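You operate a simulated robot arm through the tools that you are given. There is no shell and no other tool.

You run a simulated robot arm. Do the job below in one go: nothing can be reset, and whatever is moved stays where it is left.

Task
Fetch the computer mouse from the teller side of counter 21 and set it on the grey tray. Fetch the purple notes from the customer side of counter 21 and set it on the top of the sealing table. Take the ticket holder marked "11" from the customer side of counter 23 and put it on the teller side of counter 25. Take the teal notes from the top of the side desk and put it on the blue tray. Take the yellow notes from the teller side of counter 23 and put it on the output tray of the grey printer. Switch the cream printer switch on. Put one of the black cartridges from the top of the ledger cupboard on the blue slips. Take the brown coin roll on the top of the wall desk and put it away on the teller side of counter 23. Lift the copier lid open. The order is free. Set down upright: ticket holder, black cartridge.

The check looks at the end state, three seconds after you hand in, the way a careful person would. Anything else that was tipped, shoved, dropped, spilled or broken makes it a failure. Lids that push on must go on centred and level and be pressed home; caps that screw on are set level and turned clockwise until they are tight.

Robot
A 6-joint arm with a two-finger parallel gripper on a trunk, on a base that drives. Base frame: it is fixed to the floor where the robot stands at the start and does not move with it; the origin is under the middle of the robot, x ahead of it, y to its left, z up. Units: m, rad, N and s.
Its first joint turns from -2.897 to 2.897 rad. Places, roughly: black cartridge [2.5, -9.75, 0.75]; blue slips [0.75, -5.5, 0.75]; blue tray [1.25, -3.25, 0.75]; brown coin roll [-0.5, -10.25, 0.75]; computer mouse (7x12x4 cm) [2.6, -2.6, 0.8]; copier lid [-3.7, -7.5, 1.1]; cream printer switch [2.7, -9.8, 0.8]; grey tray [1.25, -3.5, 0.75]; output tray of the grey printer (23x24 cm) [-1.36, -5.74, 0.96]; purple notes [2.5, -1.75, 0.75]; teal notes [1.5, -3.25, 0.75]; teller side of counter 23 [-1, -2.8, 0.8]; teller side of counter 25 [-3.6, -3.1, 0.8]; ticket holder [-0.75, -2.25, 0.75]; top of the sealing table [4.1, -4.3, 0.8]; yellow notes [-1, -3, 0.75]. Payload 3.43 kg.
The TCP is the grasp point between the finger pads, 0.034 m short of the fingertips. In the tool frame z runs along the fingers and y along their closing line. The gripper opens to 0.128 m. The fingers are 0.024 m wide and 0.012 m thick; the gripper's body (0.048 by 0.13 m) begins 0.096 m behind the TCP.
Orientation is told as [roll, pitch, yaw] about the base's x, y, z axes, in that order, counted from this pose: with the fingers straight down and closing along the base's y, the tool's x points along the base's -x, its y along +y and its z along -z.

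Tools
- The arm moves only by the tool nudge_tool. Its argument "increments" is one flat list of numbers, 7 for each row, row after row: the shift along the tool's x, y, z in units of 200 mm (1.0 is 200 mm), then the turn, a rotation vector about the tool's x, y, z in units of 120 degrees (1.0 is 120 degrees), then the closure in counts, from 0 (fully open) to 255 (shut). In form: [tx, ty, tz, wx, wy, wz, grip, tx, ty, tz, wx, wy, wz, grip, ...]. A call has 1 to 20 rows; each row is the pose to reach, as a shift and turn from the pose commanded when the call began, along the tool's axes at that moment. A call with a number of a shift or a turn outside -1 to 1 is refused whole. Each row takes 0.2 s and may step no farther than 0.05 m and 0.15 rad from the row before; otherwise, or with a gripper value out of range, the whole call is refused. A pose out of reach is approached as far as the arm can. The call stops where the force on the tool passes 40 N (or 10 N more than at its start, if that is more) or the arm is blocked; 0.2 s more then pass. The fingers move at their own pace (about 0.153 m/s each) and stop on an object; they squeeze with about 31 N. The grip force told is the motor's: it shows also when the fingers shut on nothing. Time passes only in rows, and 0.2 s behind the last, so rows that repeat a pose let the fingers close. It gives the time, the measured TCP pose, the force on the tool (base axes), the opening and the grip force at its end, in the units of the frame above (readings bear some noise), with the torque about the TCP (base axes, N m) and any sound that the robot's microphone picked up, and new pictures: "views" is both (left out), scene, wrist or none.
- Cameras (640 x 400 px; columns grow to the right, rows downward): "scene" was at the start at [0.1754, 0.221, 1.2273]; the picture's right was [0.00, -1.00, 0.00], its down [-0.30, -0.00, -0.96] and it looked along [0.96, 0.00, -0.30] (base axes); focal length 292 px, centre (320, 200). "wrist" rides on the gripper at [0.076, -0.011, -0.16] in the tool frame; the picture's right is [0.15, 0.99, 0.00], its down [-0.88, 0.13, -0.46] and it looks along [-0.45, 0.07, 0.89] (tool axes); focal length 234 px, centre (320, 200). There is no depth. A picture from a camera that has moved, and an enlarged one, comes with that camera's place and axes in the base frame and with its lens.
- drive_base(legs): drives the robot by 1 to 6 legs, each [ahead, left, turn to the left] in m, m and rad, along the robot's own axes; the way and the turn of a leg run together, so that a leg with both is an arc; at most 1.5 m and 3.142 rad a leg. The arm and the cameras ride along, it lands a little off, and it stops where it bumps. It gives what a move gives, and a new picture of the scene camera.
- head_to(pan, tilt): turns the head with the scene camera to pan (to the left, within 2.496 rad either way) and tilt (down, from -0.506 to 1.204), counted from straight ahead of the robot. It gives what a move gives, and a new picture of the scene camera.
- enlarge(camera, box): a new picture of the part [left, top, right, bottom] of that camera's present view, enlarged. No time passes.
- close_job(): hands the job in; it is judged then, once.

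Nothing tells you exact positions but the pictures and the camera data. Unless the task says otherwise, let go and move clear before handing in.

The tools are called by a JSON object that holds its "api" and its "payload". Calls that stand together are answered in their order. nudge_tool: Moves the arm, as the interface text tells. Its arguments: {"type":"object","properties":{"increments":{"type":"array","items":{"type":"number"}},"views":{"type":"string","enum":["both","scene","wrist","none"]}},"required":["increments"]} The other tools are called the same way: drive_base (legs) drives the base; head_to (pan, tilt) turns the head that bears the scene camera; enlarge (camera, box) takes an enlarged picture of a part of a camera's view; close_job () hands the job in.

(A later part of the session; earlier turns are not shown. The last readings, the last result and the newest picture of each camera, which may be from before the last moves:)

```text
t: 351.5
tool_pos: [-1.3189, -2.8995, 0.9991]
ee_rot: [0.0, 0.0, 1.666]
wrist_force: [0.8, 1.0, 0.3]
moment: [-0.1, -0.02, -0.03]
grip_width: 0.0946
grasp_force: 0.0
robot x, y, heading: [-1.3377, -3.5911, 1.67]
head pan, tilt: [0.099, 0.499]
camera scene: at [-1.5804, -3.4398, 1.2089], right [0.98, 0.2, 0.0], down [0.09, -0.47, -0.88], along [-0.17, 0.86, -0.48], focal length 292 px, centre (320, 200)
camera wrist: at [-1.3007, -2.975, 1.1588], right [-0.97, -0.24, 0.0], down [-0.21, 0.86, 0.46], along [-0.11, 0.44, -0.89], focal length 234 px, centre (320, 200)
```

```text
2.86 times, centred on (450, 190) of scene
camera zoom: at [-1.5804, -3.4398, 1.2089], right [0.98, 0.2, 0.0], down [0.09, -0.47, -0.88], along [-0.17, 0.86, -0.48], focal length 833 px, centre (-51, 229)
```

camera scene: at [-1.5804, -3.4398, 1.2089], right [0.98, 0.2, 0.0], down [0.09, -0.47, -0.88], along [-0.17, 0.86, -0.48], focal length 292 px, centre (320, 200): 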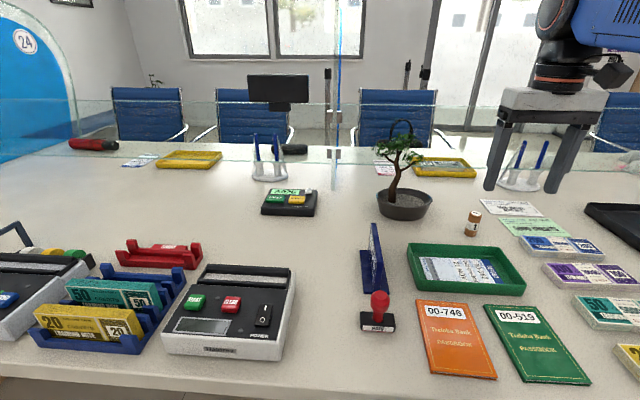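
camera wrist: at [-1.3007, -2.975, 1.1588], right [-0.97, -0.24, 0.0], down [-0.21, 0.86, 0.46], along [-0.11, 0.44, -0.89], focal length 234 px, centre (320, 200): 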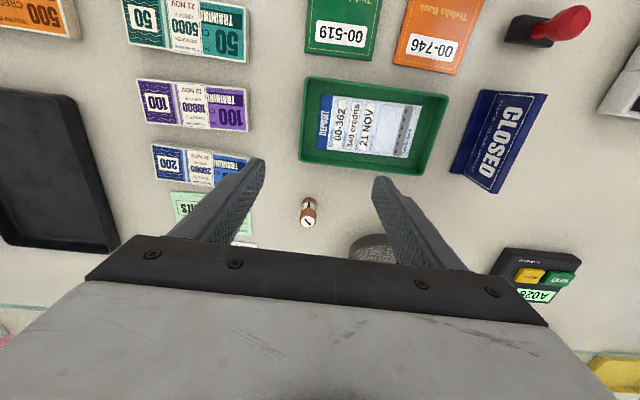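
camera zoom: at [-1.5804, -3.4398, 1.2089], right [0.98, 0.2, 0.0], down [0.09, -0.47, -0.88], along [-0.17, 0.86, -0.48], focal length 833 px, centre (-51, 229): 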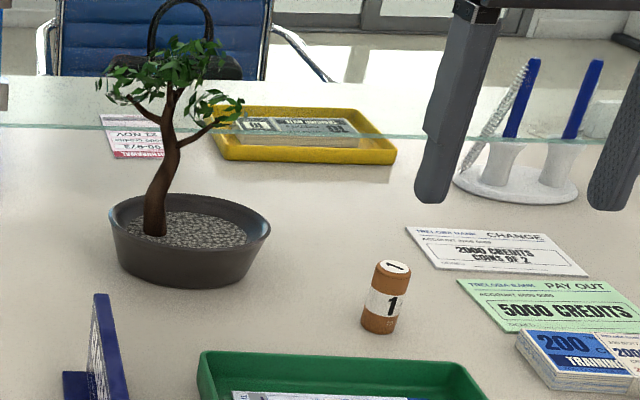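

The coin roll stands on counter 23's teller side. Now the loose yellow notes at about (-0.894, -3.064): I'll shift over and rotate the gripper to close across their width.

{"api": "drive_base", "payload": {"legs": [[-0.2, 0, 0], [0, -0.375, 0]]}}

{"api": "nudge_tool", "payload": {"increments": [0, 0, 0, 0, 0, 0.07, 70, 0, 0, 0, 0, 0, 0.14, 70, 0, 0, 0, 0, 0, 0.21, 70, 0, 0, 0, 0, 0, 0.28, 70, 0, 0, 0, 0, 0, 0.35, 70, 0, 0, 0, 0, 0, 0.42, 70, 0, 0, 0, 0, 0, 0.49, 70, 0, 0, 0, 0, 0, 0.56, 70, 0, 0, 0, 0, 0, 0.63, 70, 0, 0, 0, 0, 0, 0.69, 70, 0, 0, 0, 0, 0, 0.75, 70]}}

{"api": "enlarge", "payload": {"camera": "wrist", "box": [160, 20, 480, 240]}}

```text
t: 355.1
tool_pos: [-0.9243, -3.0597, 0.9996]
ee_rot: [-0.001, -0.002, 1.668]
wrist_force: [0.3, 0.8, -0.8]
moment: [0.02, 0.0, 0.01]
grip_width: 0.0945
grasp_force: 0.0
robot x, y, heading: [-0.9434, -3.7461, 1.662]
head pan, tilt: [0.099, 0.499]
camera scene: at [-1.1865, -3.5996, 1.2089], right [0.98, 0.19, 0.0], down [0.09, -0.47, -0.88], along [-0.17, 0.86, -0.48], focal length 292 px, centre (320, 200)
```

scene: 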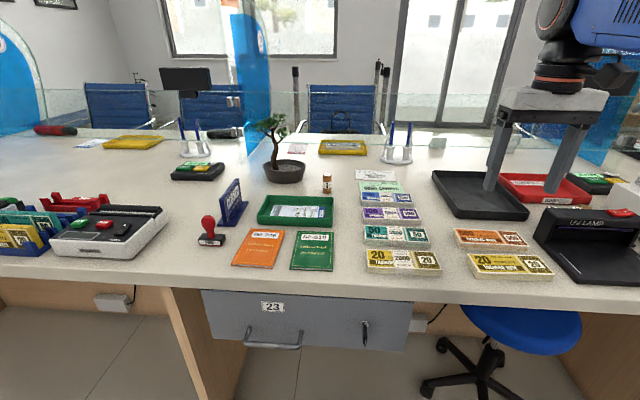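

```text
t: 357.5
tool_pos: [-0.9245, -3.0604, 0.9997]
ee_rot: [0.002, -0.001, 0.094]
wrist_force: [-0.1, -0.1, -0.2]
moment: [0.02, 0.01, -0.01]
grip_width: 0.0928
grasp_force: 0.1
robot x, y, heading: [-0.9433, -3.7491, 1.668]
head pan, tilt: [0.099, 0.499]
camera scene: at [-1.1865, -3.5996, 1.2089], right [0.98, 0.19, 0.0], down [0.09, -0.47, -0.88], along [-0.17, 0.86, -0.48], focal length 292 px, centre (320, 200)
camera wrist: at [-0.9994, -3.0786, 1.159], right [-0.24, 0.97, 0.0], down [0.86, 0.21, 0.46], along [0.44, 0.11, -0.89], focal length 234 px, centre (320, 200)
```

scene: 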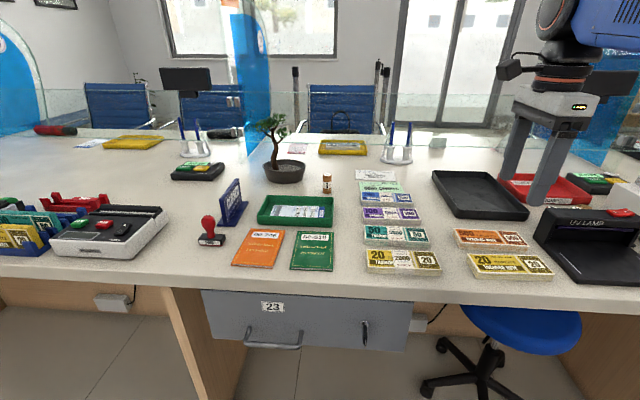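
wrist: 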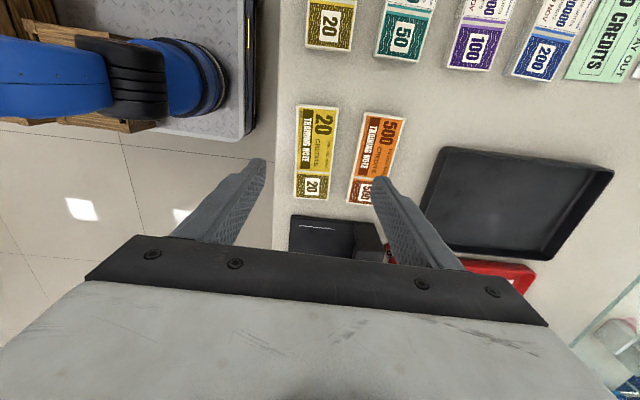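

```text
1.82 times, centred on (320, 130) of wrist
camera zoom: at [-0.9994, -3.0786, 1.159], right [-0.24, 0.97, 0.0], down [0.86, 0.21, 0.46], along [0.44, 0.11, -0.89], focal length 426 px, centre (320, 327)
```

zoom: 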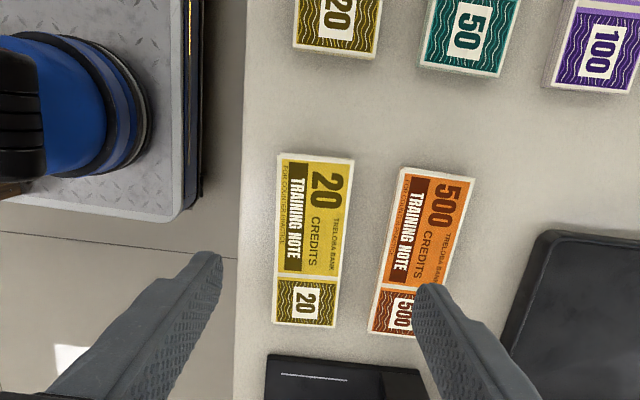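

{"api": "nudge_tool", "payload": {"increments": [-0.08, -0.02, 0.1, 0, 0, -0.013, 92, -0.16, -0.02, 0.25, 0, 0, -0.026, 92, -0.16, -0.02, 0.4, 0, 0, -0.026, 92, -0.16, -0.02, 0.55, 0, 0, -0.026, 92, -0.16, -0.02, 0.7, 0, 0, -0.026, 92]}}

{"api": "enlarge", "payload": {"camera": "wrist", "box": [200, 40, 440, 240]}}

```text
t: 358.7
tool_pos: [-0.8948, -3.0603, 0.862]
ee_rot: [0.003, 0.0, 0.152]
wrist_force: [0.4, -0.3, 0.0]
moment: [-0.01, 0.0, 0.0]
grip_width: 0.0819
grasp_force: 0.0
robot x, y, heading: [-0.9406, -3.7469, 1.664]
head pan, tilt: [0.099, 0.499]
camera scene: at [-1.1865, -3.5996, 1.2089], right [0.98, 0.19, 0.0], down [0.09, -0.47, -0.88], along [-0.17, 0.86, -0.48], focal length 292 px, centre (320, 200)
camera wrist: at [-0.9676, -3.0828, 1.0204], right [-0.29, 0.96, 0.0], down [0.85, 0.26, 0.46], along [0.44, 0.14, -0.89], focal length 234 px, centre (320, 200)
```

scene: 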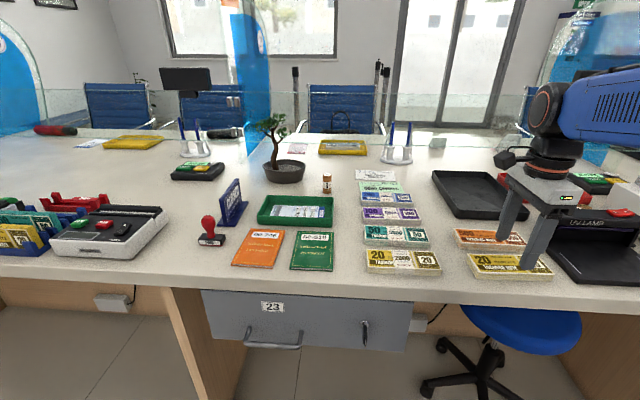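
wrist: 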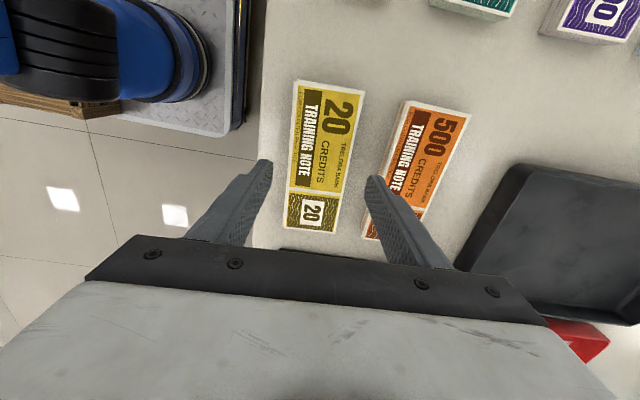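

```text
2.00 times, centred on (320, 140) of wrist
camera zoom: at [-0.9676, -3.0828, 1.0204], right [-0.29, 0.96, 0.0], down [0.85, 0.26, 0.46], along [0.44, 0.14, -0.89], focal length 468 px, centre (320, 320)
```

zoom: 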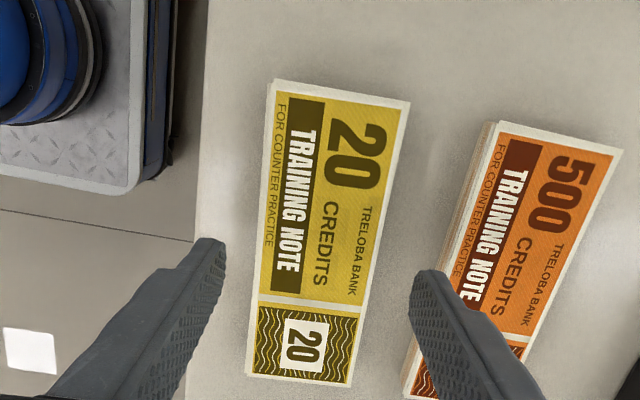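

{"api": "nudge_tool", "payload": {"increments": [-0.005, 0, 0.1, 0, 0, 0, 92, -0.005, 0, 0.17, 0, 0, 0, 92, -0.005, 0, 0.19, 0, 0, 0, 92, -0.005, 0, 0.205, 0, 0, 0, 92], "views": "none"}}

{"api": "enlarge", "payload": {"camera": "scene", "box": [440, 160, 600, 300]}}

```text
t: 359.7
tool_pos: [-0.8916, -3.0602, 0.818]
ee_rot: [-0.001, 0.0, 0.151]
wrist_force: [0.3, 0.0, 0.0]
moment: [0.01, 0.01, 0.02]
grip_width: 0.0817
grasp_force: 0.1
robot x, y, heading: [-0.9421, -3.7463, 1.671]
head pan, tilt: [0.099, 0.499]
```

```text
2.86 times, centred on (520, 230) of scene
camera zoom: at [-1.1865, -3.5996, 1.2089], right [0.98, 0.19, 0.0], down [0.09, -0.47, -0.88], along [-0.17, 0.86, -0.48], focal length 833 px, centre (-251, 114)
```

zoom: 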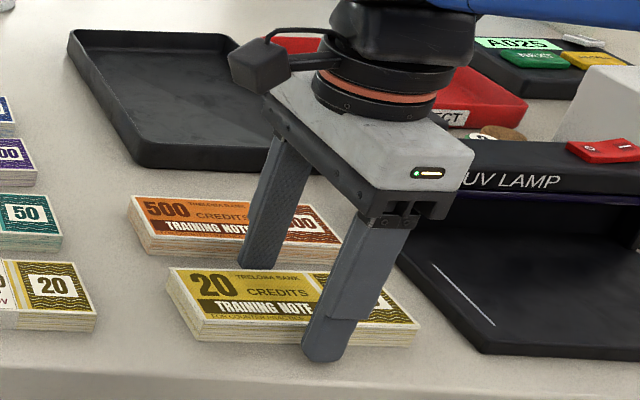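

{"api": "nudge_tool", "payload": {"increments": [0, 0, 0, 0, 0, 0, 120, 0, 0, 0, 0, 0, 0, 180, 0, 0, 0, 0, 0, 0, 255, 0, 0, 0, 0, 0, 0, 255, 0, 0, 0, 0, 0, 0, 255]}}

{"api": "enlarge", "payload": {"camera": "scene", "box": [440, 160, 600, 300]}}

```text
t: 360.9
tool_pos: [-0.892, -3.0598, 0.8188]
ee_rot: [0.002, 0.001, 0.151]
wrist_force: [-0.3, -0.2, 0.5]
moment: [0.04, 0.04, -0.02]
grip_width: 0.0591
grasp_force: 31.7
robot x, y, heading: [-0.9428, -3.7455, 1.666]
head pan, tilt: [0.099, 0.499]
camera scene: at [-1.1865, -3.5996, 1.2089], right [0.98, 0.19, 0.0], down [0.09, -0.47, -0.88], along [-0.17, 0.86, -0.48], focal length 292 px, centre (320, 200)
camera wrist: at [-0.9656, -3.083, 0.9784], right [-0.29, 0.96, 0.0], down [0.85, 0.26, 0.46], along [0.44, 0.13, -0.89], focal length 234 px, centre (320, 200)
```

scene: 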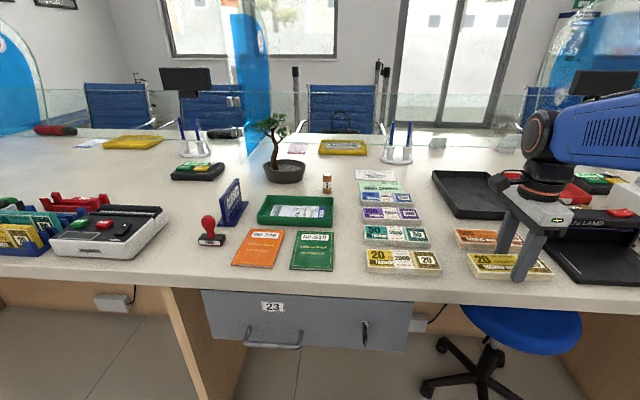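
wrist: 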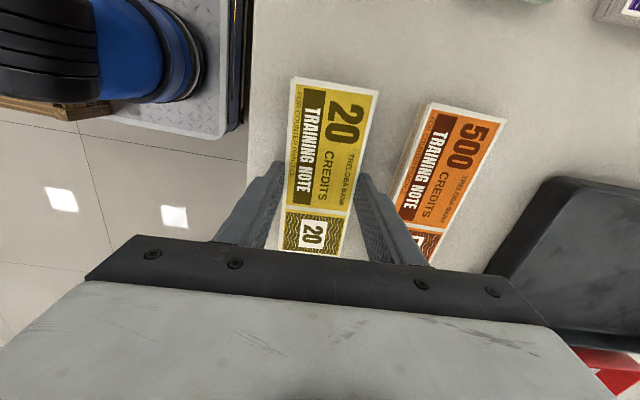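

```text
2.86 times, centred on (520, 230) of scene
camera zoom: at [-1.1865, -3.5996, 1.2089], right [0.98, 0.19, 0.0], down [0.09, -0.47, -0.88], along [-0.17, 0.86, -0.48], focal length 833 px, centre (-251, 114)
```

zoom: 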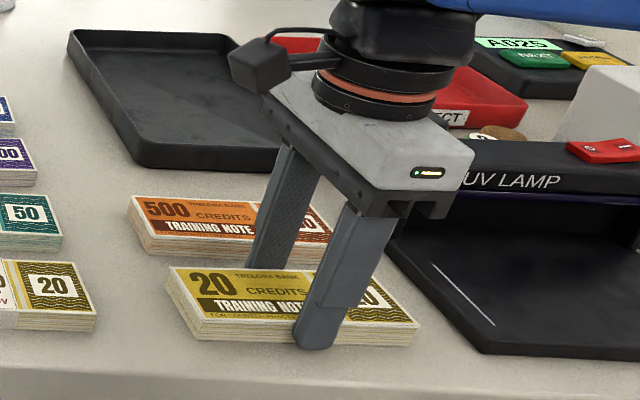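

The yellow notes are gripped. I'll lift, back away, turn around to face the grey printer on the long desk and look.

{"api": "nudge_tool", "payload": {"increments": [0, 0, -0.1, 0, 0, 0, 255, 0, 0, -0.3, 0, 0, 0, 255, 0, 0, -0.5, 0, 0, 0, 255, 0, 0, -0.7, 0, 0, 0, 255, 0, 0, -0.9, 0, 0, 0, 255, 0, 0, -1.0, 0, 0, 0, 255], "views": "scene"}}

{"api": "drive_base", "payload": {"legs": [[-0.65, 0.2, 0], [0, 0, 1.57], [0, 0, 1.57]]}}

{"api": "head_to", "payload": {"pan": 0.0, "tilt": 0.3}}

```text
t: 362.3
tool_pos: [-0.8928, -3.0578, 1.018]
ee_rot: [0.002, 0.0, 0.151]
wrist_force: [-0.6, -0.6, -1.1]
moment: [0.0, 0.02, -0.01]
grip_width: 0.0593
grasp_force: 31.5
robot x, y, heading: [-0.947, -3.7483, 1.664]
head pan, tilt: [0.099, 0.499]
camera scene: at [-1.1865, -3.5995, 1.2089], right [0.98, 0.19, 0.0], down [0.09, -0.47, -0.88], along [-0.17, 0.86, -0.48], focal length 292 px, centre (320, 200)
```

scene: 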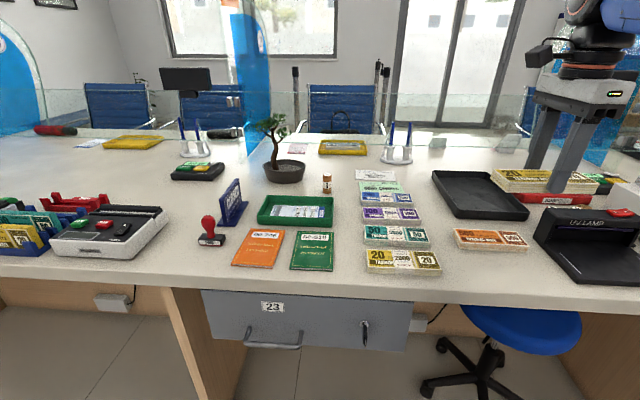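

```text
t: 373.7
tool_pos: [-1.1395, -5.1057, 1.0176]
ee_rot: [0.003, -0.002, -2.995]
wrist_force: [-0.2, 0.0, -0.5]
moment: [-0.01, -0.04, 0.01]
grip_width: 0.0592
grasp_force: 31.2
robot x, y, heading: [-1.0819, -4.4196, -1.477]
head pan, tilt: [0.099, 0.499]
camera scene: at [-0.8389, -4.565, 1.2089], right [-0.98, -0.19, 0.0], down [-0.09, 0.47, -0.88], along [0.17, -0.86, -0.48], focal length 292 px, centre (320, 200)
```

scene: 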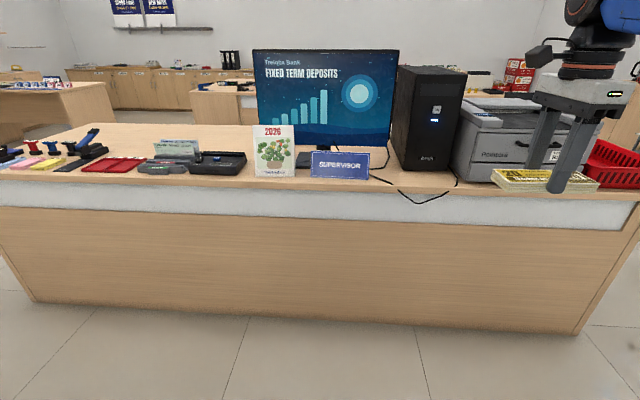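

```text
t: 374.4
tool_pos: [-1.1387, -5.107, 1.019]
ee_rot: [0.003, 0.0, -2.995]
wrist_force: [-0.3, -0.4, -1.2]
moment: [0.01, 0.04, 0.03]
grip_width: 0.0594
grasp_force: 31.7
robot x, y, heading: [-1.0836, -4.4182, -1.475]
head pan, tilt: [0.0, 0.3]
camera scene: at [-0.8476, -4.5686, 1.2273], right [-1.0, -0.09, 0.0], down [-0.03, 0.3, -0.96], along [0.09, -0.95, -0.3], focal length 292 px, centre (320, 200)
```

scene: 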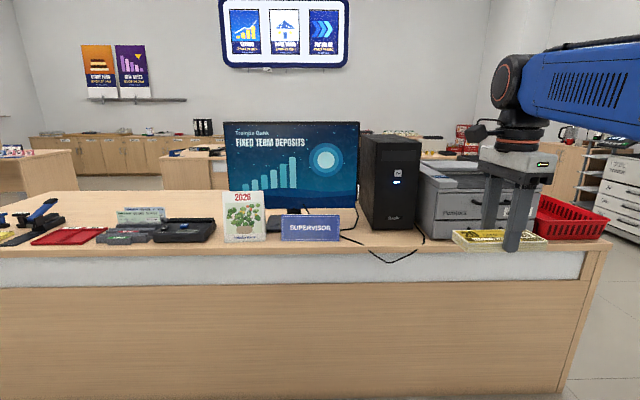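

{"api": "nudge_tool", "payload": {"increments": [0, 0, -0.2, 0, 0, 0, 255, 0, 0, -0.4, 0, 0, 0, 255, 0, 0, -0.6, 0, 0, 0, 255], "views": "none"}}

{"api": "drive_base", "payload": {"legs": [[0.3, -0.3, 0]]}}

{"api": "head_to", "payload": {"pan": -0.2, "tilt": 0.5}}

{"api": "enlarge", "payload": {"camera": "scene", "box": [240, 60, 560, 260]}}

```text
t: 375.2
tool_pos: [-1.1396, -5.1048, 1.1392]
ee_rot: [0.002, -0.001, -2.995]
wrist_force: [0.4, 0.5, -1.1]
moment: [-0.01, -0.02, 0.01]
grip_width: 0.0591
grasp_force: 31.0
robot x, y, heading: [-1.0834, -4.419, -1.482]
head pan, tilt: [0.0, 0.3]
```

```text
t: 377.9
tool_pos: [-1.4148, -5.4321, 1.1378]
ee_rot: [0.002, 0.0, -3.004]
wrist_force: [1.0, 0.5, -1.0]
moment: [-0.03, 0.0, -0.02]
grip_width: 0.0593
grasp_force: 31.6
robot x, y, heading: [-1.3588, -4.7455, -1.488]
head pan, tilt: [0.0, 0.3]
camera scene: at [-1.1197, -4.8977, 1.2273], right [-1.0, -0.09, 0.0], down [-0.03, 0.29, -0.96], along [0.08, -0.95, -0.3], focal length 292 px, centre (320, 200)
```

scene: 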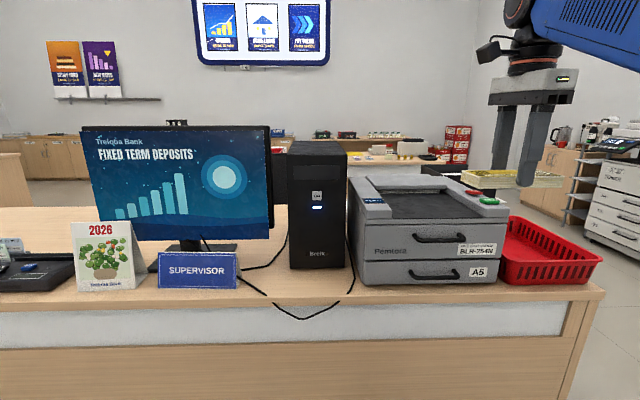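

```text
t: 378.6
tool_pos: [-1.4148, -5.4321, 1.1391]
ee_rot: [0.001, 0.0, -3.001]
wrist_force: [1.1, 0.0, -1.4]
moment: [0.04, 0.01, 0.0]
grip_width: 0.0592
grasp_force: 31.1
robot x, y, heading: [-1.3548, -4.743, -1.483]
head pan, tilt: [-0.201, 0.499]
camera scene: at [-1.138, -4.8951, 1.209], right [-0.99, 0.11, 0.0], down [0.05, 0.48, -0.88], along [-0.1, -0.87, -0.48], focal length 292 px, centre (320, 200)
```

scene: 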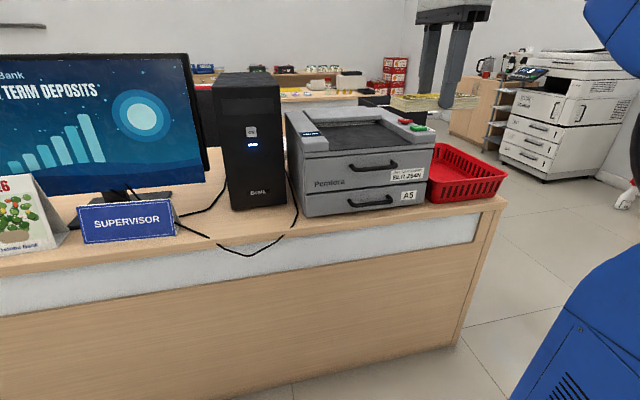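

```text
2.00 times, centred on (400, 160) of scene
camera zoom: at [-1.138, -4.8951, 1.209], right [-0.99, 0.11, 0.0], down [0.05, 0.48, -0.88], along [-0.1, -0.87, -0.48], focal length 583 px, centre (160, 280)
```

zoom: 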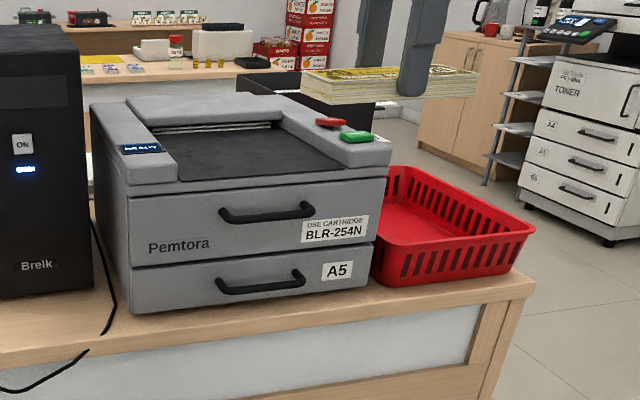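

The dark recessed tray on top of the grey "Pemtora" printer is centred at about (-1.36, -5.735, 0.96). I'll drive forward and position the notes above it.

{"api": "drive_base", "payload": {"legs": [[0.27, 0, 0]]}}

{"api": "nudge_tool", "payload": {"increments": [0.05, 0.05, 0, 0, 0, 0, 255, 0.1, 0.1, 0, 0, 0, 0, 255]}}

{"api": "enlarge", "payload": {"camera": "wrist", "box": [160, 20, 480, 260]}}

```text
t: 380.5
tool_pos: [-1.3874, -5.703, 1.1392]
ee_rot: [0.003, 0.0, -2.998]
wrist_force: [0.4, -0.8, -1.5]
moment: [0.0, -0.03, 0.0]
grip_width: 0.0589
grasp_force: 31.0
robot x, y, heading: [-1.3326, -5.0183, -1.483]
head pan, tilt: [-0.201, 0.499]
camera scene: at [-1.1139, -5.1651, 1.2089], right [-0.99, 0.11, 0.0], down [0.05, 0.48, -0.88], along [-0.1, -0.87, -0.48], focal length 292 px, centre (320, 200)
```

scene: 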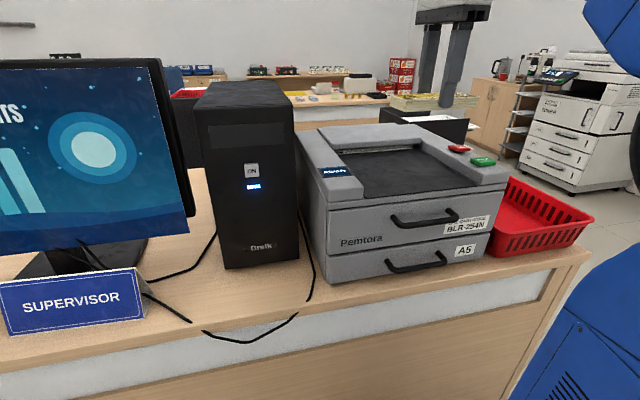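

```text
t: 381.1
tool_pos: [-1.3655, -5.7201, 1.137]
ee_rot: [0.001, -0.002, -3.0]
wrist_force: [1.0, -0.1, -0.5]
moment: [-0.02, 0.0, 0.01]
grip_width: 0.0592
grasp_force: 31.2
robot x, y, heading: [-1.3324, -5.0169, -1.486]
head pan, tilt: [-0.201, 0.499]
camera scene: at [-1.1139, -5.165, 1.2089], right [-0.99, 0.11, 0.0], down [0.05, 0.48, -0.88], along [-0.1, -0.87, -0.48], focal length 292 px, centre (320, 200)
camera wrist: at [-1.2925, -5.6986, 1.2973], right [0.29, -0.96, 0.0], down [-0.85, -0.25, 0.46], along [-0.44, -0.13, -0.89], focal length 234 px, centre (320, 200)
```

scene: 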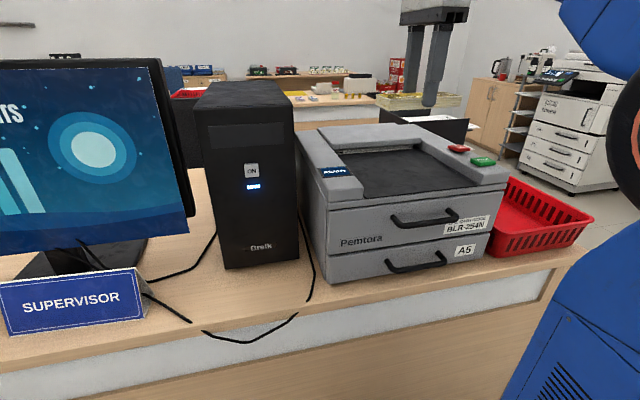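
wrist: 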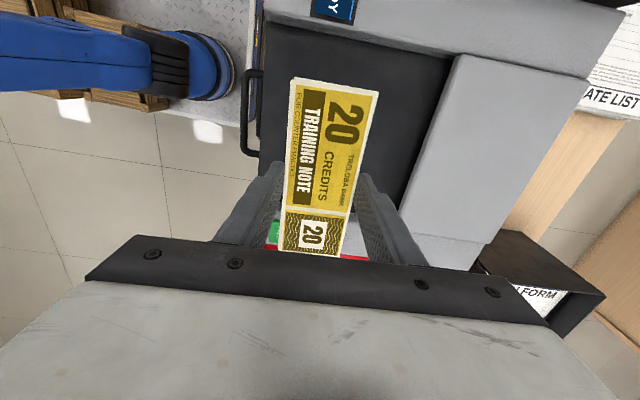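

```text
1.67 times, centred on (320, 140) of wrist
camera zoom: at [-1.2925, -5.6986, 1.2973], right [0.29, -0.96, 0.0], down [-0.85, -0.25, 0.46], along [-0.44, -0.13, -0.89], focal length 390 px, centre (320, 300)
```

zoom: 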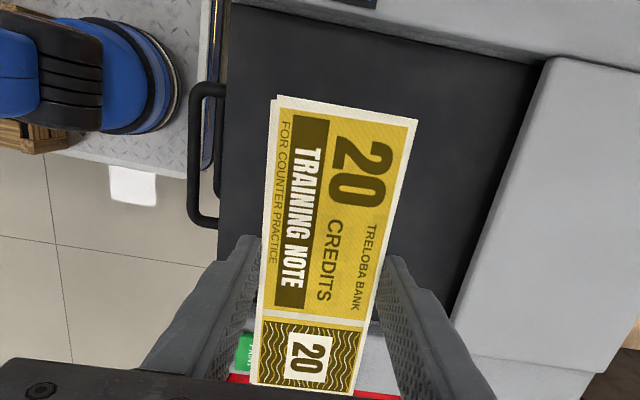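

{"api": "nudge_tool", "payload": {"increments": [0.031, 0.156, 0, 0, 0, 0, 255, 0.031, 0.156, 0.2, 0, 0, 0, 255, 0.031, 0.156, 0.4, 0, 0, 0, 255, 0.031, 0.156, 0.55, 0, 0, 0, 255, 0.031, 0.156, 0.6, 0, 0, 0, 255]}}

{"api": "enlarge", "payload": {"camera": "scene", "box": [300, 60, 540, 220]}}

```text
t: 382.3
tool_pos: [-1.3537, -5.7485, 1.0192]
ee_rot: [0.003, 0.001, -2.999]
wrist_force: [0.6, 0.2, -0.7]
moment: [-0.04, 0.05, 0.01]
grip_width: 0.0591
grasp_force: 30.4
robot x, y, heading: [-1.3348, -5.0125, -1.484]
head pan, tilt: [-0.201, 0.499]
camera scene: at [-1.1139, -5.1651, 1.2089], right [-0.99, 0.11, 0.0], down [0.05, 0.48, -0.88], along [-0.1, -0.87, -0.48], focal length 292 px, centre (320, 200)
camera wrist: at [-1.2815, -5.7276, 1.1784], right [0.29, -0.96, 0.0], down [-0.85, -0.25, 0.46], along [-0.44, -0.13, -0.89], focal length 234 px, centre (320, 200)
```

scene: 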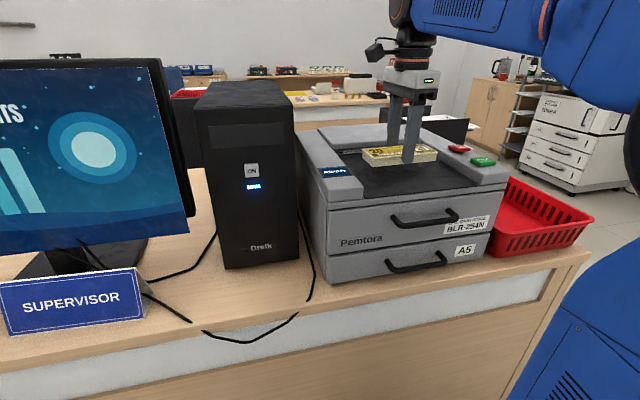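
wrist: 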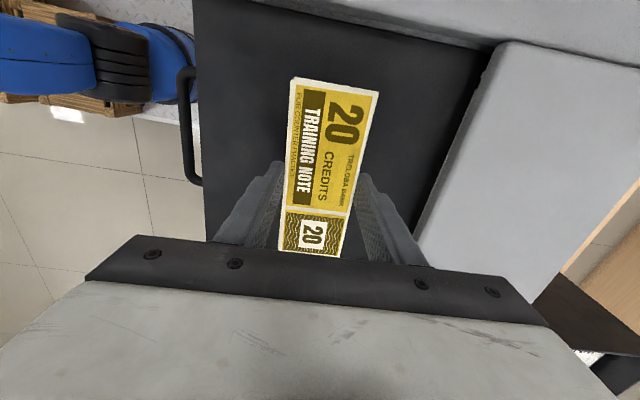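

```text
2.50 times, centred on (420, 140) of scene
camera zoom: at [-1.1139, -5.1651, 1.2089], right [-0.99, 0.11, 0.0], down [0.05, 0.48, -0.88], along [-0.1, -0.87, -0.48], focal length 729 px, centre (70, 350)
```

zoom: 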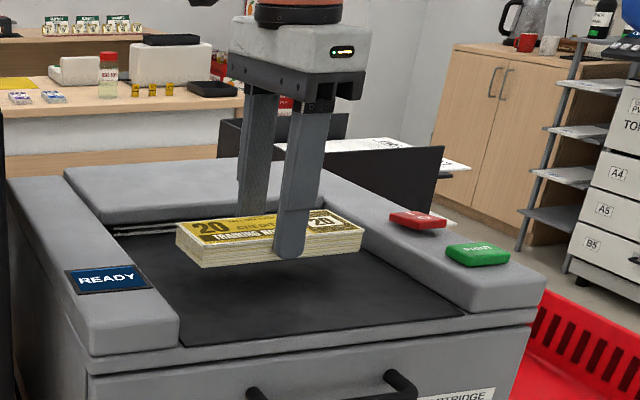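

{"api": "nudge_tool", "payload": {"increments": [0, 0, 0.02, 0, 0, 0, 255, 0, 0, 0.04, 0, 0, 0, 255, 0, 0, 0.06, 0, 0, 0, 255, 0, 0, 0.075, 0, 0, 0, 255], "views": "none"}}

{"api": "enlarge", "payload": {"camera": "scene", "box": [300, 60, 540, 220]}}

```text
t: 383.3
tool_pos: [-1.3548, -5.7497, 1.0028]
ee_rot: [0.0, 0.001, -2.999]
wrist_force: [0.7, 0.0, -1.3]
moment: [-0.01, -0.04, 0.0]
grip_width: 0.0591
grasp_force: 30.5
robot x, y, heading: [-1.3321, -5.0122, -1.481]
head pan, tilt: [-0.201, 0.499]
```

```text
2.50 times, centred on (420, 140) of scene
camera zoom: at [-1.1139, -5.1651, 1.2089], right [-0.99, 0.11, 0.0], down [0.05, 0.48, -0.88], along [-0.1, -0.87, -0.48], focal length 729 px, centre (70, 350)
```

zoom: 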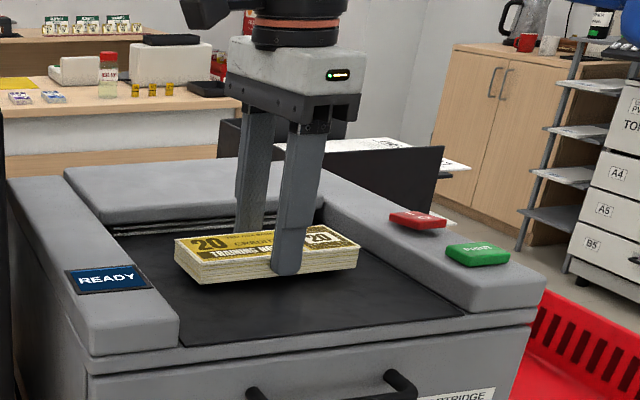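

{"api": "nudge_tool", "payload": {"increments": [0, 0, 0.015, 0, 0, 0, 255, 0, 0, 0.03, 0, 0, 0, 255, 0, 0, 0.04, 0, 0, 0, 255], "views": "none"}}

```text
t: 384.1
tool_pos: [-1.355, -5.749, 0.9961]
ee_rot: [0.003, 0.0, -2.998]
wrist_force: [-0.9, -0.9, 1.6]
moment: [0.05, -0.18, -0.04]
grip_width: 0.0591
grasp_force: 31.0
robot x, y, heading: [-1.331, -5.0168, -1.486]
head pan, tilt: [-0.201, 0.499]
```

{"api": "nudge_tool", "payload": {"increments": [0, 0, 0.01, 0, 0, 0, 255, 0, 0, 0.02, 0, 0, 0, 255], "views": "none"}}

```text
t: 384.7
tool_pos: [-1.3557, -5.7494, 0.9948]
ee_rot: [0.001, -0.001, -2.999]
wrist_force: [2.0, -10.0, 31.3]
moment: [-0.38, -0.04, 0.02]
grip_width: 0.0596
grasp_force: 30.8
robot x, y, heading: [-1.332, -5.0123, -1.482]
head pan, tilt: [-0.201, 0.499]
```

{"api": "nudge_tool", "payload": {"increments": [0, 0, -0.012, 0, 0, 0, 255, 0, 0, -0.012, 0, 0, 0, 180, 0, 0, -0.012, 0, 0, 0, 106, 0, 0, -0.012, 0, 0, 0, 100, 0, 0, -0.1, 0, 0, 0, 100, 0, 0, -0.3, 0, 0, 0, 100, 0, 0, -0.5, 0, 0, 0, 100, 0, 0, -0.7, 0, 0, 0, 60]}}

{"api": "enlarge", "payload": {"camera": "scene", "box": [300, 60, 540, 220]}}

```text
t: 386.5
tool_pos: [-1.3532, -5.7508, 1.1324]
ee_rot: [0.0, 0.001, -2.999]
wrist_force: [0.1, -0.3, 0.2]
moment: [0.0, 0.05, 0.0]
grip_width: 0.0978
grasp_force: 0.0
robot x, y, heading: [-1.3312, -5.0129, -1.48]
head pan, tilt: [-0.201, 0.499]
camera scene: at [-1.1139, -5.1651, 1.2089], right [-0.99, 0.11, 0.0], down [0.05, 0.48, -0.88], along [-0.1, -0.87, -0.48], focal length 292 px, centre (320, 200)
camera wrist: at [-1.2804, -5.7291, 1.2916], right [0.29, -0.96, 0.0], down [-0.85, -0.25, 0.46], along [-0.44, -0.13, -0.89], focal length 234 px, centre (320, 200)
```

scene: 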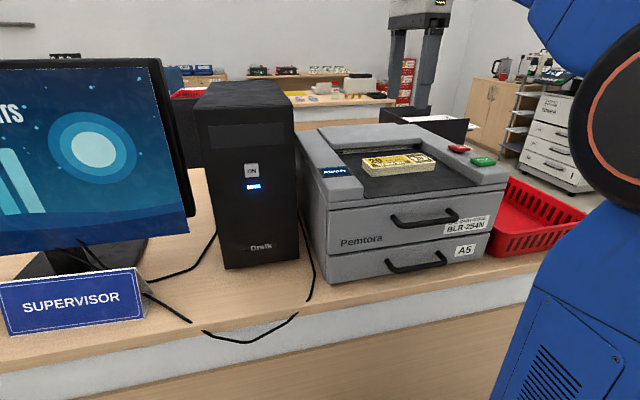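
wrist: 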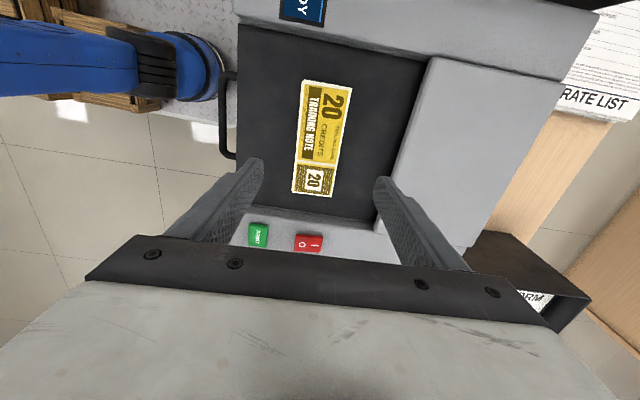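

```text
2.50 times, centred on (420, 140) of scene
camera zoom: at [-1.1139, -5.1651, 1.2089], right [-0.99, 0.11, 0.0], down [0.05, 0.48, -0.88], along [-0.1, -0.87, -0.48], focal length 729 px, centre (70, 350)
```

zoom: 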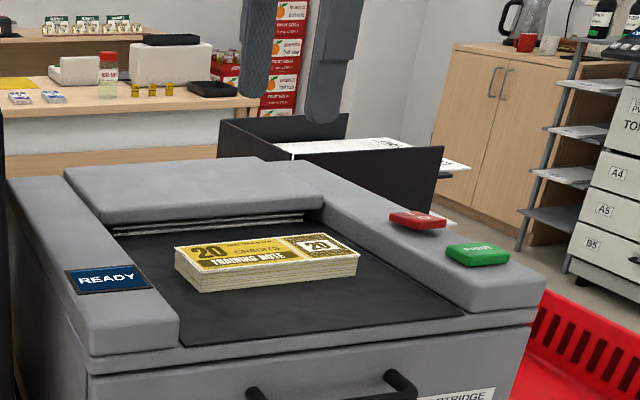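

The yellow notes lie in the grey printer's output tray. Next the copier near (-3.7, -7.5): I'll retract and drive over to view it.

{"api": "nudge_tool", "payload": {"increments": [0, -0.2, 0, 0, 0, 0, 60, 0, -0.4, 0, 0, 0, 0, 60, 0, -0.6, 0, 0, 0, 0, 60, 0, -0.8, 0, 0, 0, 0, 60, 0, -1.0, 0, 0, 0, 0, 60], "views": "none"}}

{"api": "drive_base", "payload": {"legs": [[-0.3, 0, 0], [0, -1.25, 0], [1.3, -0.1, 0], [1.25, -0.1, 0], [0, 0, -1.57]]}}

{"api": "head_to", "payload": {"pan": -0.2, "tilt": 0.3}}

```text
t: 387.7
tool_pos: [-1.3834, -5.553, 1.131]
ee_rot: [0.0, 0.0, -2.999]
wrist_force: [0.1, -0.9, -0.2]
moment: [0.13, 0.01, -0.01]
grip_width: 0.0978
grasp_force: 0.1
robot x, y, heading: [-1.3307, -5.0149, -1.478]
head pan, tilt: [-0.201, 0.499]
```

```text
t: 411.4
tool_pos: [-3.162, -7.3016, 1.1299]
ee_rot: [0.002, 0.0, 1.69]
wrist_force: [0.0, 0.1, -0.4]
moment: [-0.02, 0.0, -0.04]
grip_width: 0.0981
grasp_force: 0.1
robot x, y, heading: [-2.6233, -7.3692, -3.078]
head pan, tilt: [-0.201, 0.499]
camera scene: at [-2.7804, -7.5786, 1.2089], right [0.14, 0.99, 0.0], down [0.47, -0.07, -0.88], along [-0.87, 0.12, -0.48], focal length 292 px, centre (320, 200)
```

scene: 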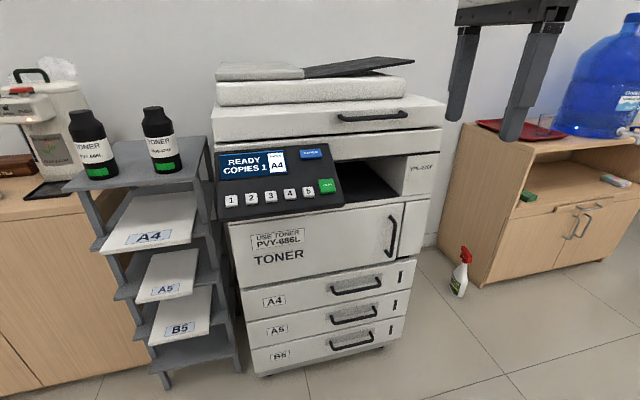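

```text
t: 412.1
tool_pos: [-3.1619, -7.3006, 1.1305]
ee_rot: [0.001, -0.001, 1.691]
wrist_force: [-0.3, -0.3, 0.2]
moment: [-0.04, -0.02, 0.0]
grip_width: 0.0978
grasp_force: 0.1
robot x, y, heading: [-2.6287, -7.3699, -3.076]
head pan, tilt: [-0.201, 0.3]
camera scene: at [-2.7828, -7.5783, 1.2273], right [0.14, 0.99, 0.0], down [0.29, -0.04, -0.96], along [-0.95, 0.13, -0.3], focal length 292 px, centre (320, 200)
```

scene: 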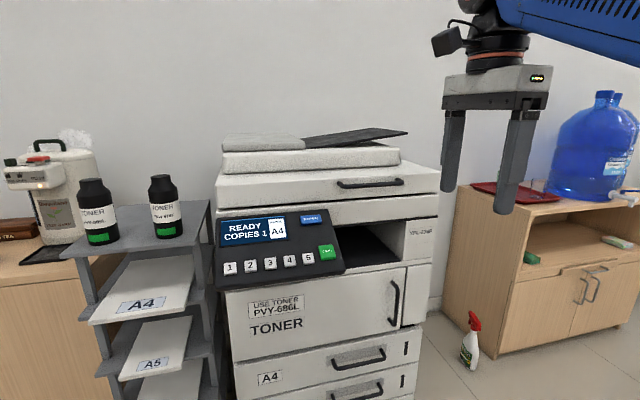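

{"api": "enlarge", "payload": {"camera": "scene", "box": [200, 110, 460, 270]}}

{"api": "enlarge", "payload": {"camera": "wrist", "box": [0, 0, 640, 400]}}

```text
2.46 times, centred on (330, 190) of scene
camera zoom: at [-2.7828, -7.5783, 1.2273], right [0.14, 0.99, 0.0], down [0.29, -0.04, -0.96], along [-0.95, 0.13, -0.3], focal length 718 px, centre (295, 225)
```

zoom: 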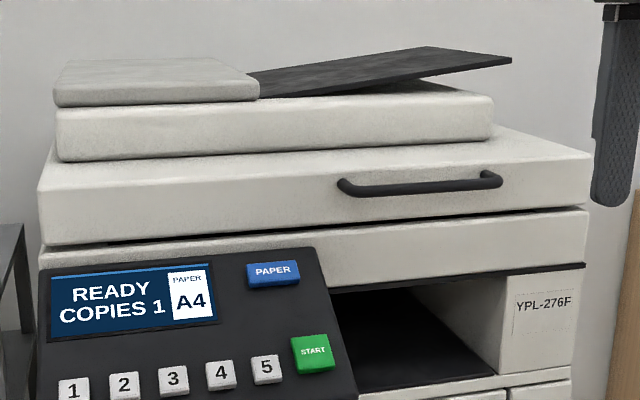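

```text
1.00 times, centred on (320, 200) of wrist (not enlarged: the box is as wide or as high as the picture)
camera zoom: at [-3.1414, -7.3762, 1.2902], right [-0.96, -0.26, 0.0], down [-0.23, 0.86, 0.46], along [-0.12, 0.44, -0.89], focal length 234 px, centre (320, 200)
```

zoom: 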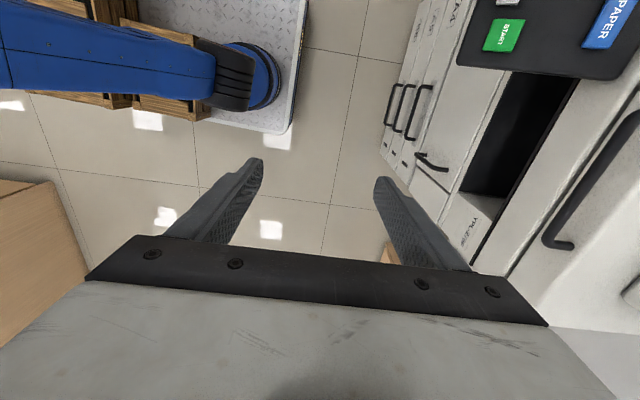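

The copier lid is the layer with the black bar handle on its front, at about x≈-3.46, y -7.44…-7.28, z≈1.054, hinged at the wall side. I'll turn the tool to point forward (fingers above/below the bar) before approaching.

{"api": "nudge_tool", "payload": {"increments": [0, 0, 0, -0.07, 0, 0, 60, 0, 0, 0, -0.14, 0, 0, 60, 0, 0, 0, -0.21, 0, 0, 60, 0, 0, 0, -0.28, 0, 0, 60, 0, 0, 0, -0.35, 0, 0, 60, 0, 0, 0, -0.42, 0, 0, 60, 0, 0, 0, -0.49, 0, 0, 60, 0, 0, 0, -0.56, 0, 0, 60, 0, 0, 0, -0.63, 0, 0, 60, 0, 0, 0, -0.69, 0, 0, 60, 0, 0, 0, -0.75, 0, 0, 60]}}

```text
t: 414.1
tool_pos: [-3.1579, -7.3646, 1.1293]
ee_rot: [1.258, 0.042, 2.043]
wrist_force: [0.9, 0.3, -1.0]
moment: [0.0, 0.02, 0.03]
grip_width: 0.0983
grasp_force: 0.1
robot x, y, heading: [-2.6283, -7.3684, -3.073]
head pan, tilt: [-0.201, 0.3]
stopped in row 9: the arm was blocked; the commanded pose is now the measured one
camera scene: at [-2.7761, -7.5637, 1.2309], right [0.14, 0.99, -0.01], down [0.29, -0.05, -0.96], along [-0.95, 0.13, -0.29], focal length 292 px, centre (320, 200)
camera wrist: at [-2.9877, -7.3619, 1.1717], right [-0.22, -0.23, 0.95], down [-0.05, 0.97, 0.23], along [-0.97, 0.0, -0.23], focal length 234 px, centre (320, 200)
```

scene: 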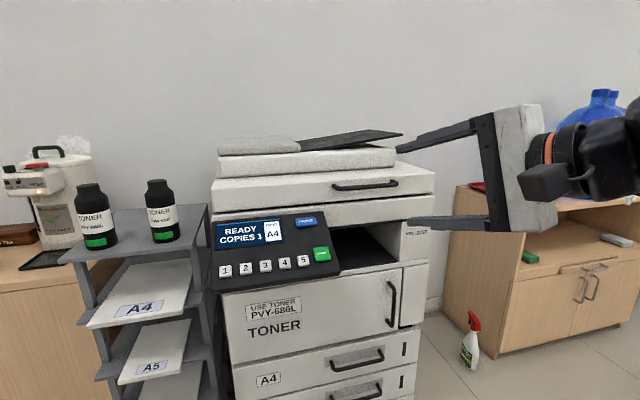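
wrist: 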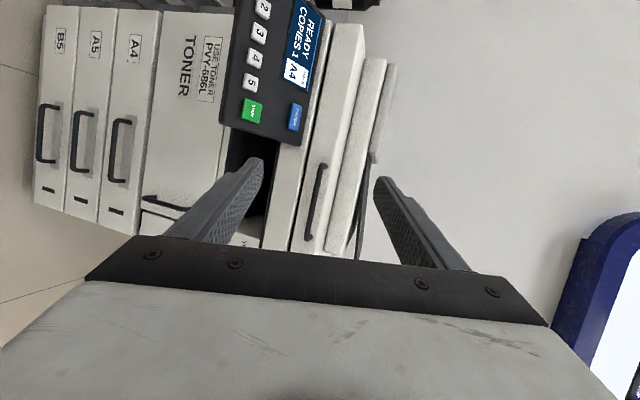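

{"api": "nudge_tool", "payload": {"increments": [-0.085, 0.055, 0.158, 0, 0, 0, 60, -0.17, 0.11, 0.316, 0, 0, 0, 60, -0.256, 0.164, 0.473, 0, 0, 0, 60]}}

```text
t: 414.9
tool_pos: [-3.2774, -7.3736, 1.1277]
ee_rot: [1.251, 0.025, 2.022]
wrist_force: [0.8, 0.1, 0.3]
moment: [-0.02, 0.01, -0.03]
grip_width: 0.0979
grasp_force: 0.1
robot x, y, heading: [-2.6251, -7.3679, -3.078]
head pan, tilt: [-0.201, 0.3]
camera scene: at [-2.7826, -7.5782, 1.2274], right [0.14, 0.99, 0.0], down [0.29, -0.04, -0.96], along [-0.95, 0.13, -0.3], focal length 292 px, centre (320, 200)
camera wrist: at [-3.1048, -7.3738, 1.1692], right [-0.23, -0.24, 0.94], down [-0.03, 0.97, 0.24], along [-0.97, 0.02, -0.23], focal length 234 px, centre (320, 200)
```

scene: 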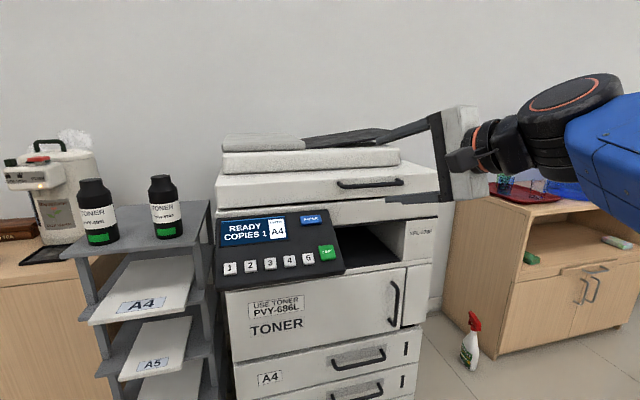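
wrist: 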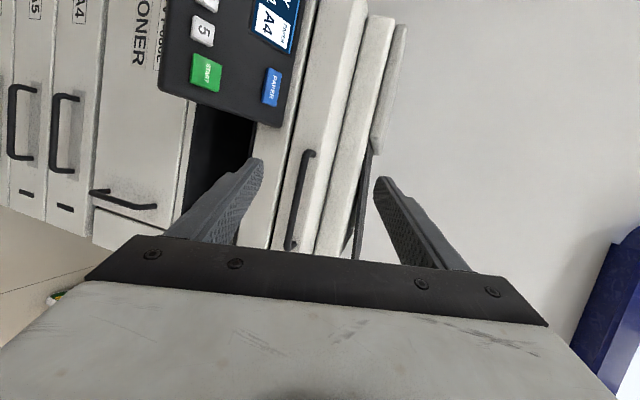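

{"api": "nudge_tool", "payload": {"increments": [0, 0, 0, -0.0383, -0.042, 0.0038, 60, 0, 0, 0, -0.0766, -0.084, 0.0076, 60, 0, 0, 0, -0.1149, -0.126, 0.0113, 60, 0, 0, 0, -0.1532, -0.1681, 0.0151, 60]}}

```text
t: 415.9
tool_pos: [-3.2781, -7.369, 1.1188]
ee_rot: [1.481, -0.002, 1.715]
wrist_force: [0.1, 0.4, -0.5]
moment: [0.0, 0.03, 0.02]
grip_width: 0.0982
grasp_force: 0.0
out of reach, approached as far as the arm can: row 4
robot x, y, heading: [-2.6255, -7.3664, -3.079]
head pan, tilt: [-0.201, 0.3]
camera scene: at [-2.7829, -7.578, 1.2273], right [0.14, 0.99, 0.0], down [0.29, -0.04, -0.96], along [-0.95, 0.13, -0.3], focal length 292 px, centre (320, 200)
camera wrist: at [-3.108, -7.4217, 1.1221], right [-0.07, -0.16, 0.99], down [0.31, 0.93, 0.17], along [-0.95, 0.32, -0.01], focal length 234 px, centre (320, 200)
```

scene: 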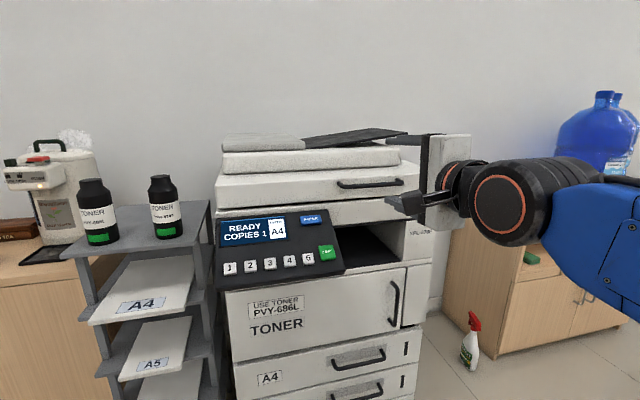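
wrist: 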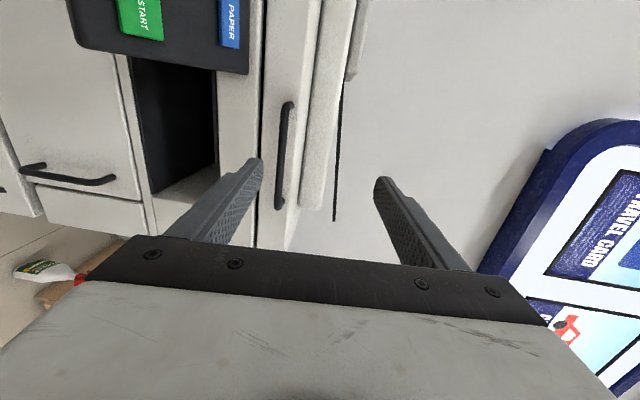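

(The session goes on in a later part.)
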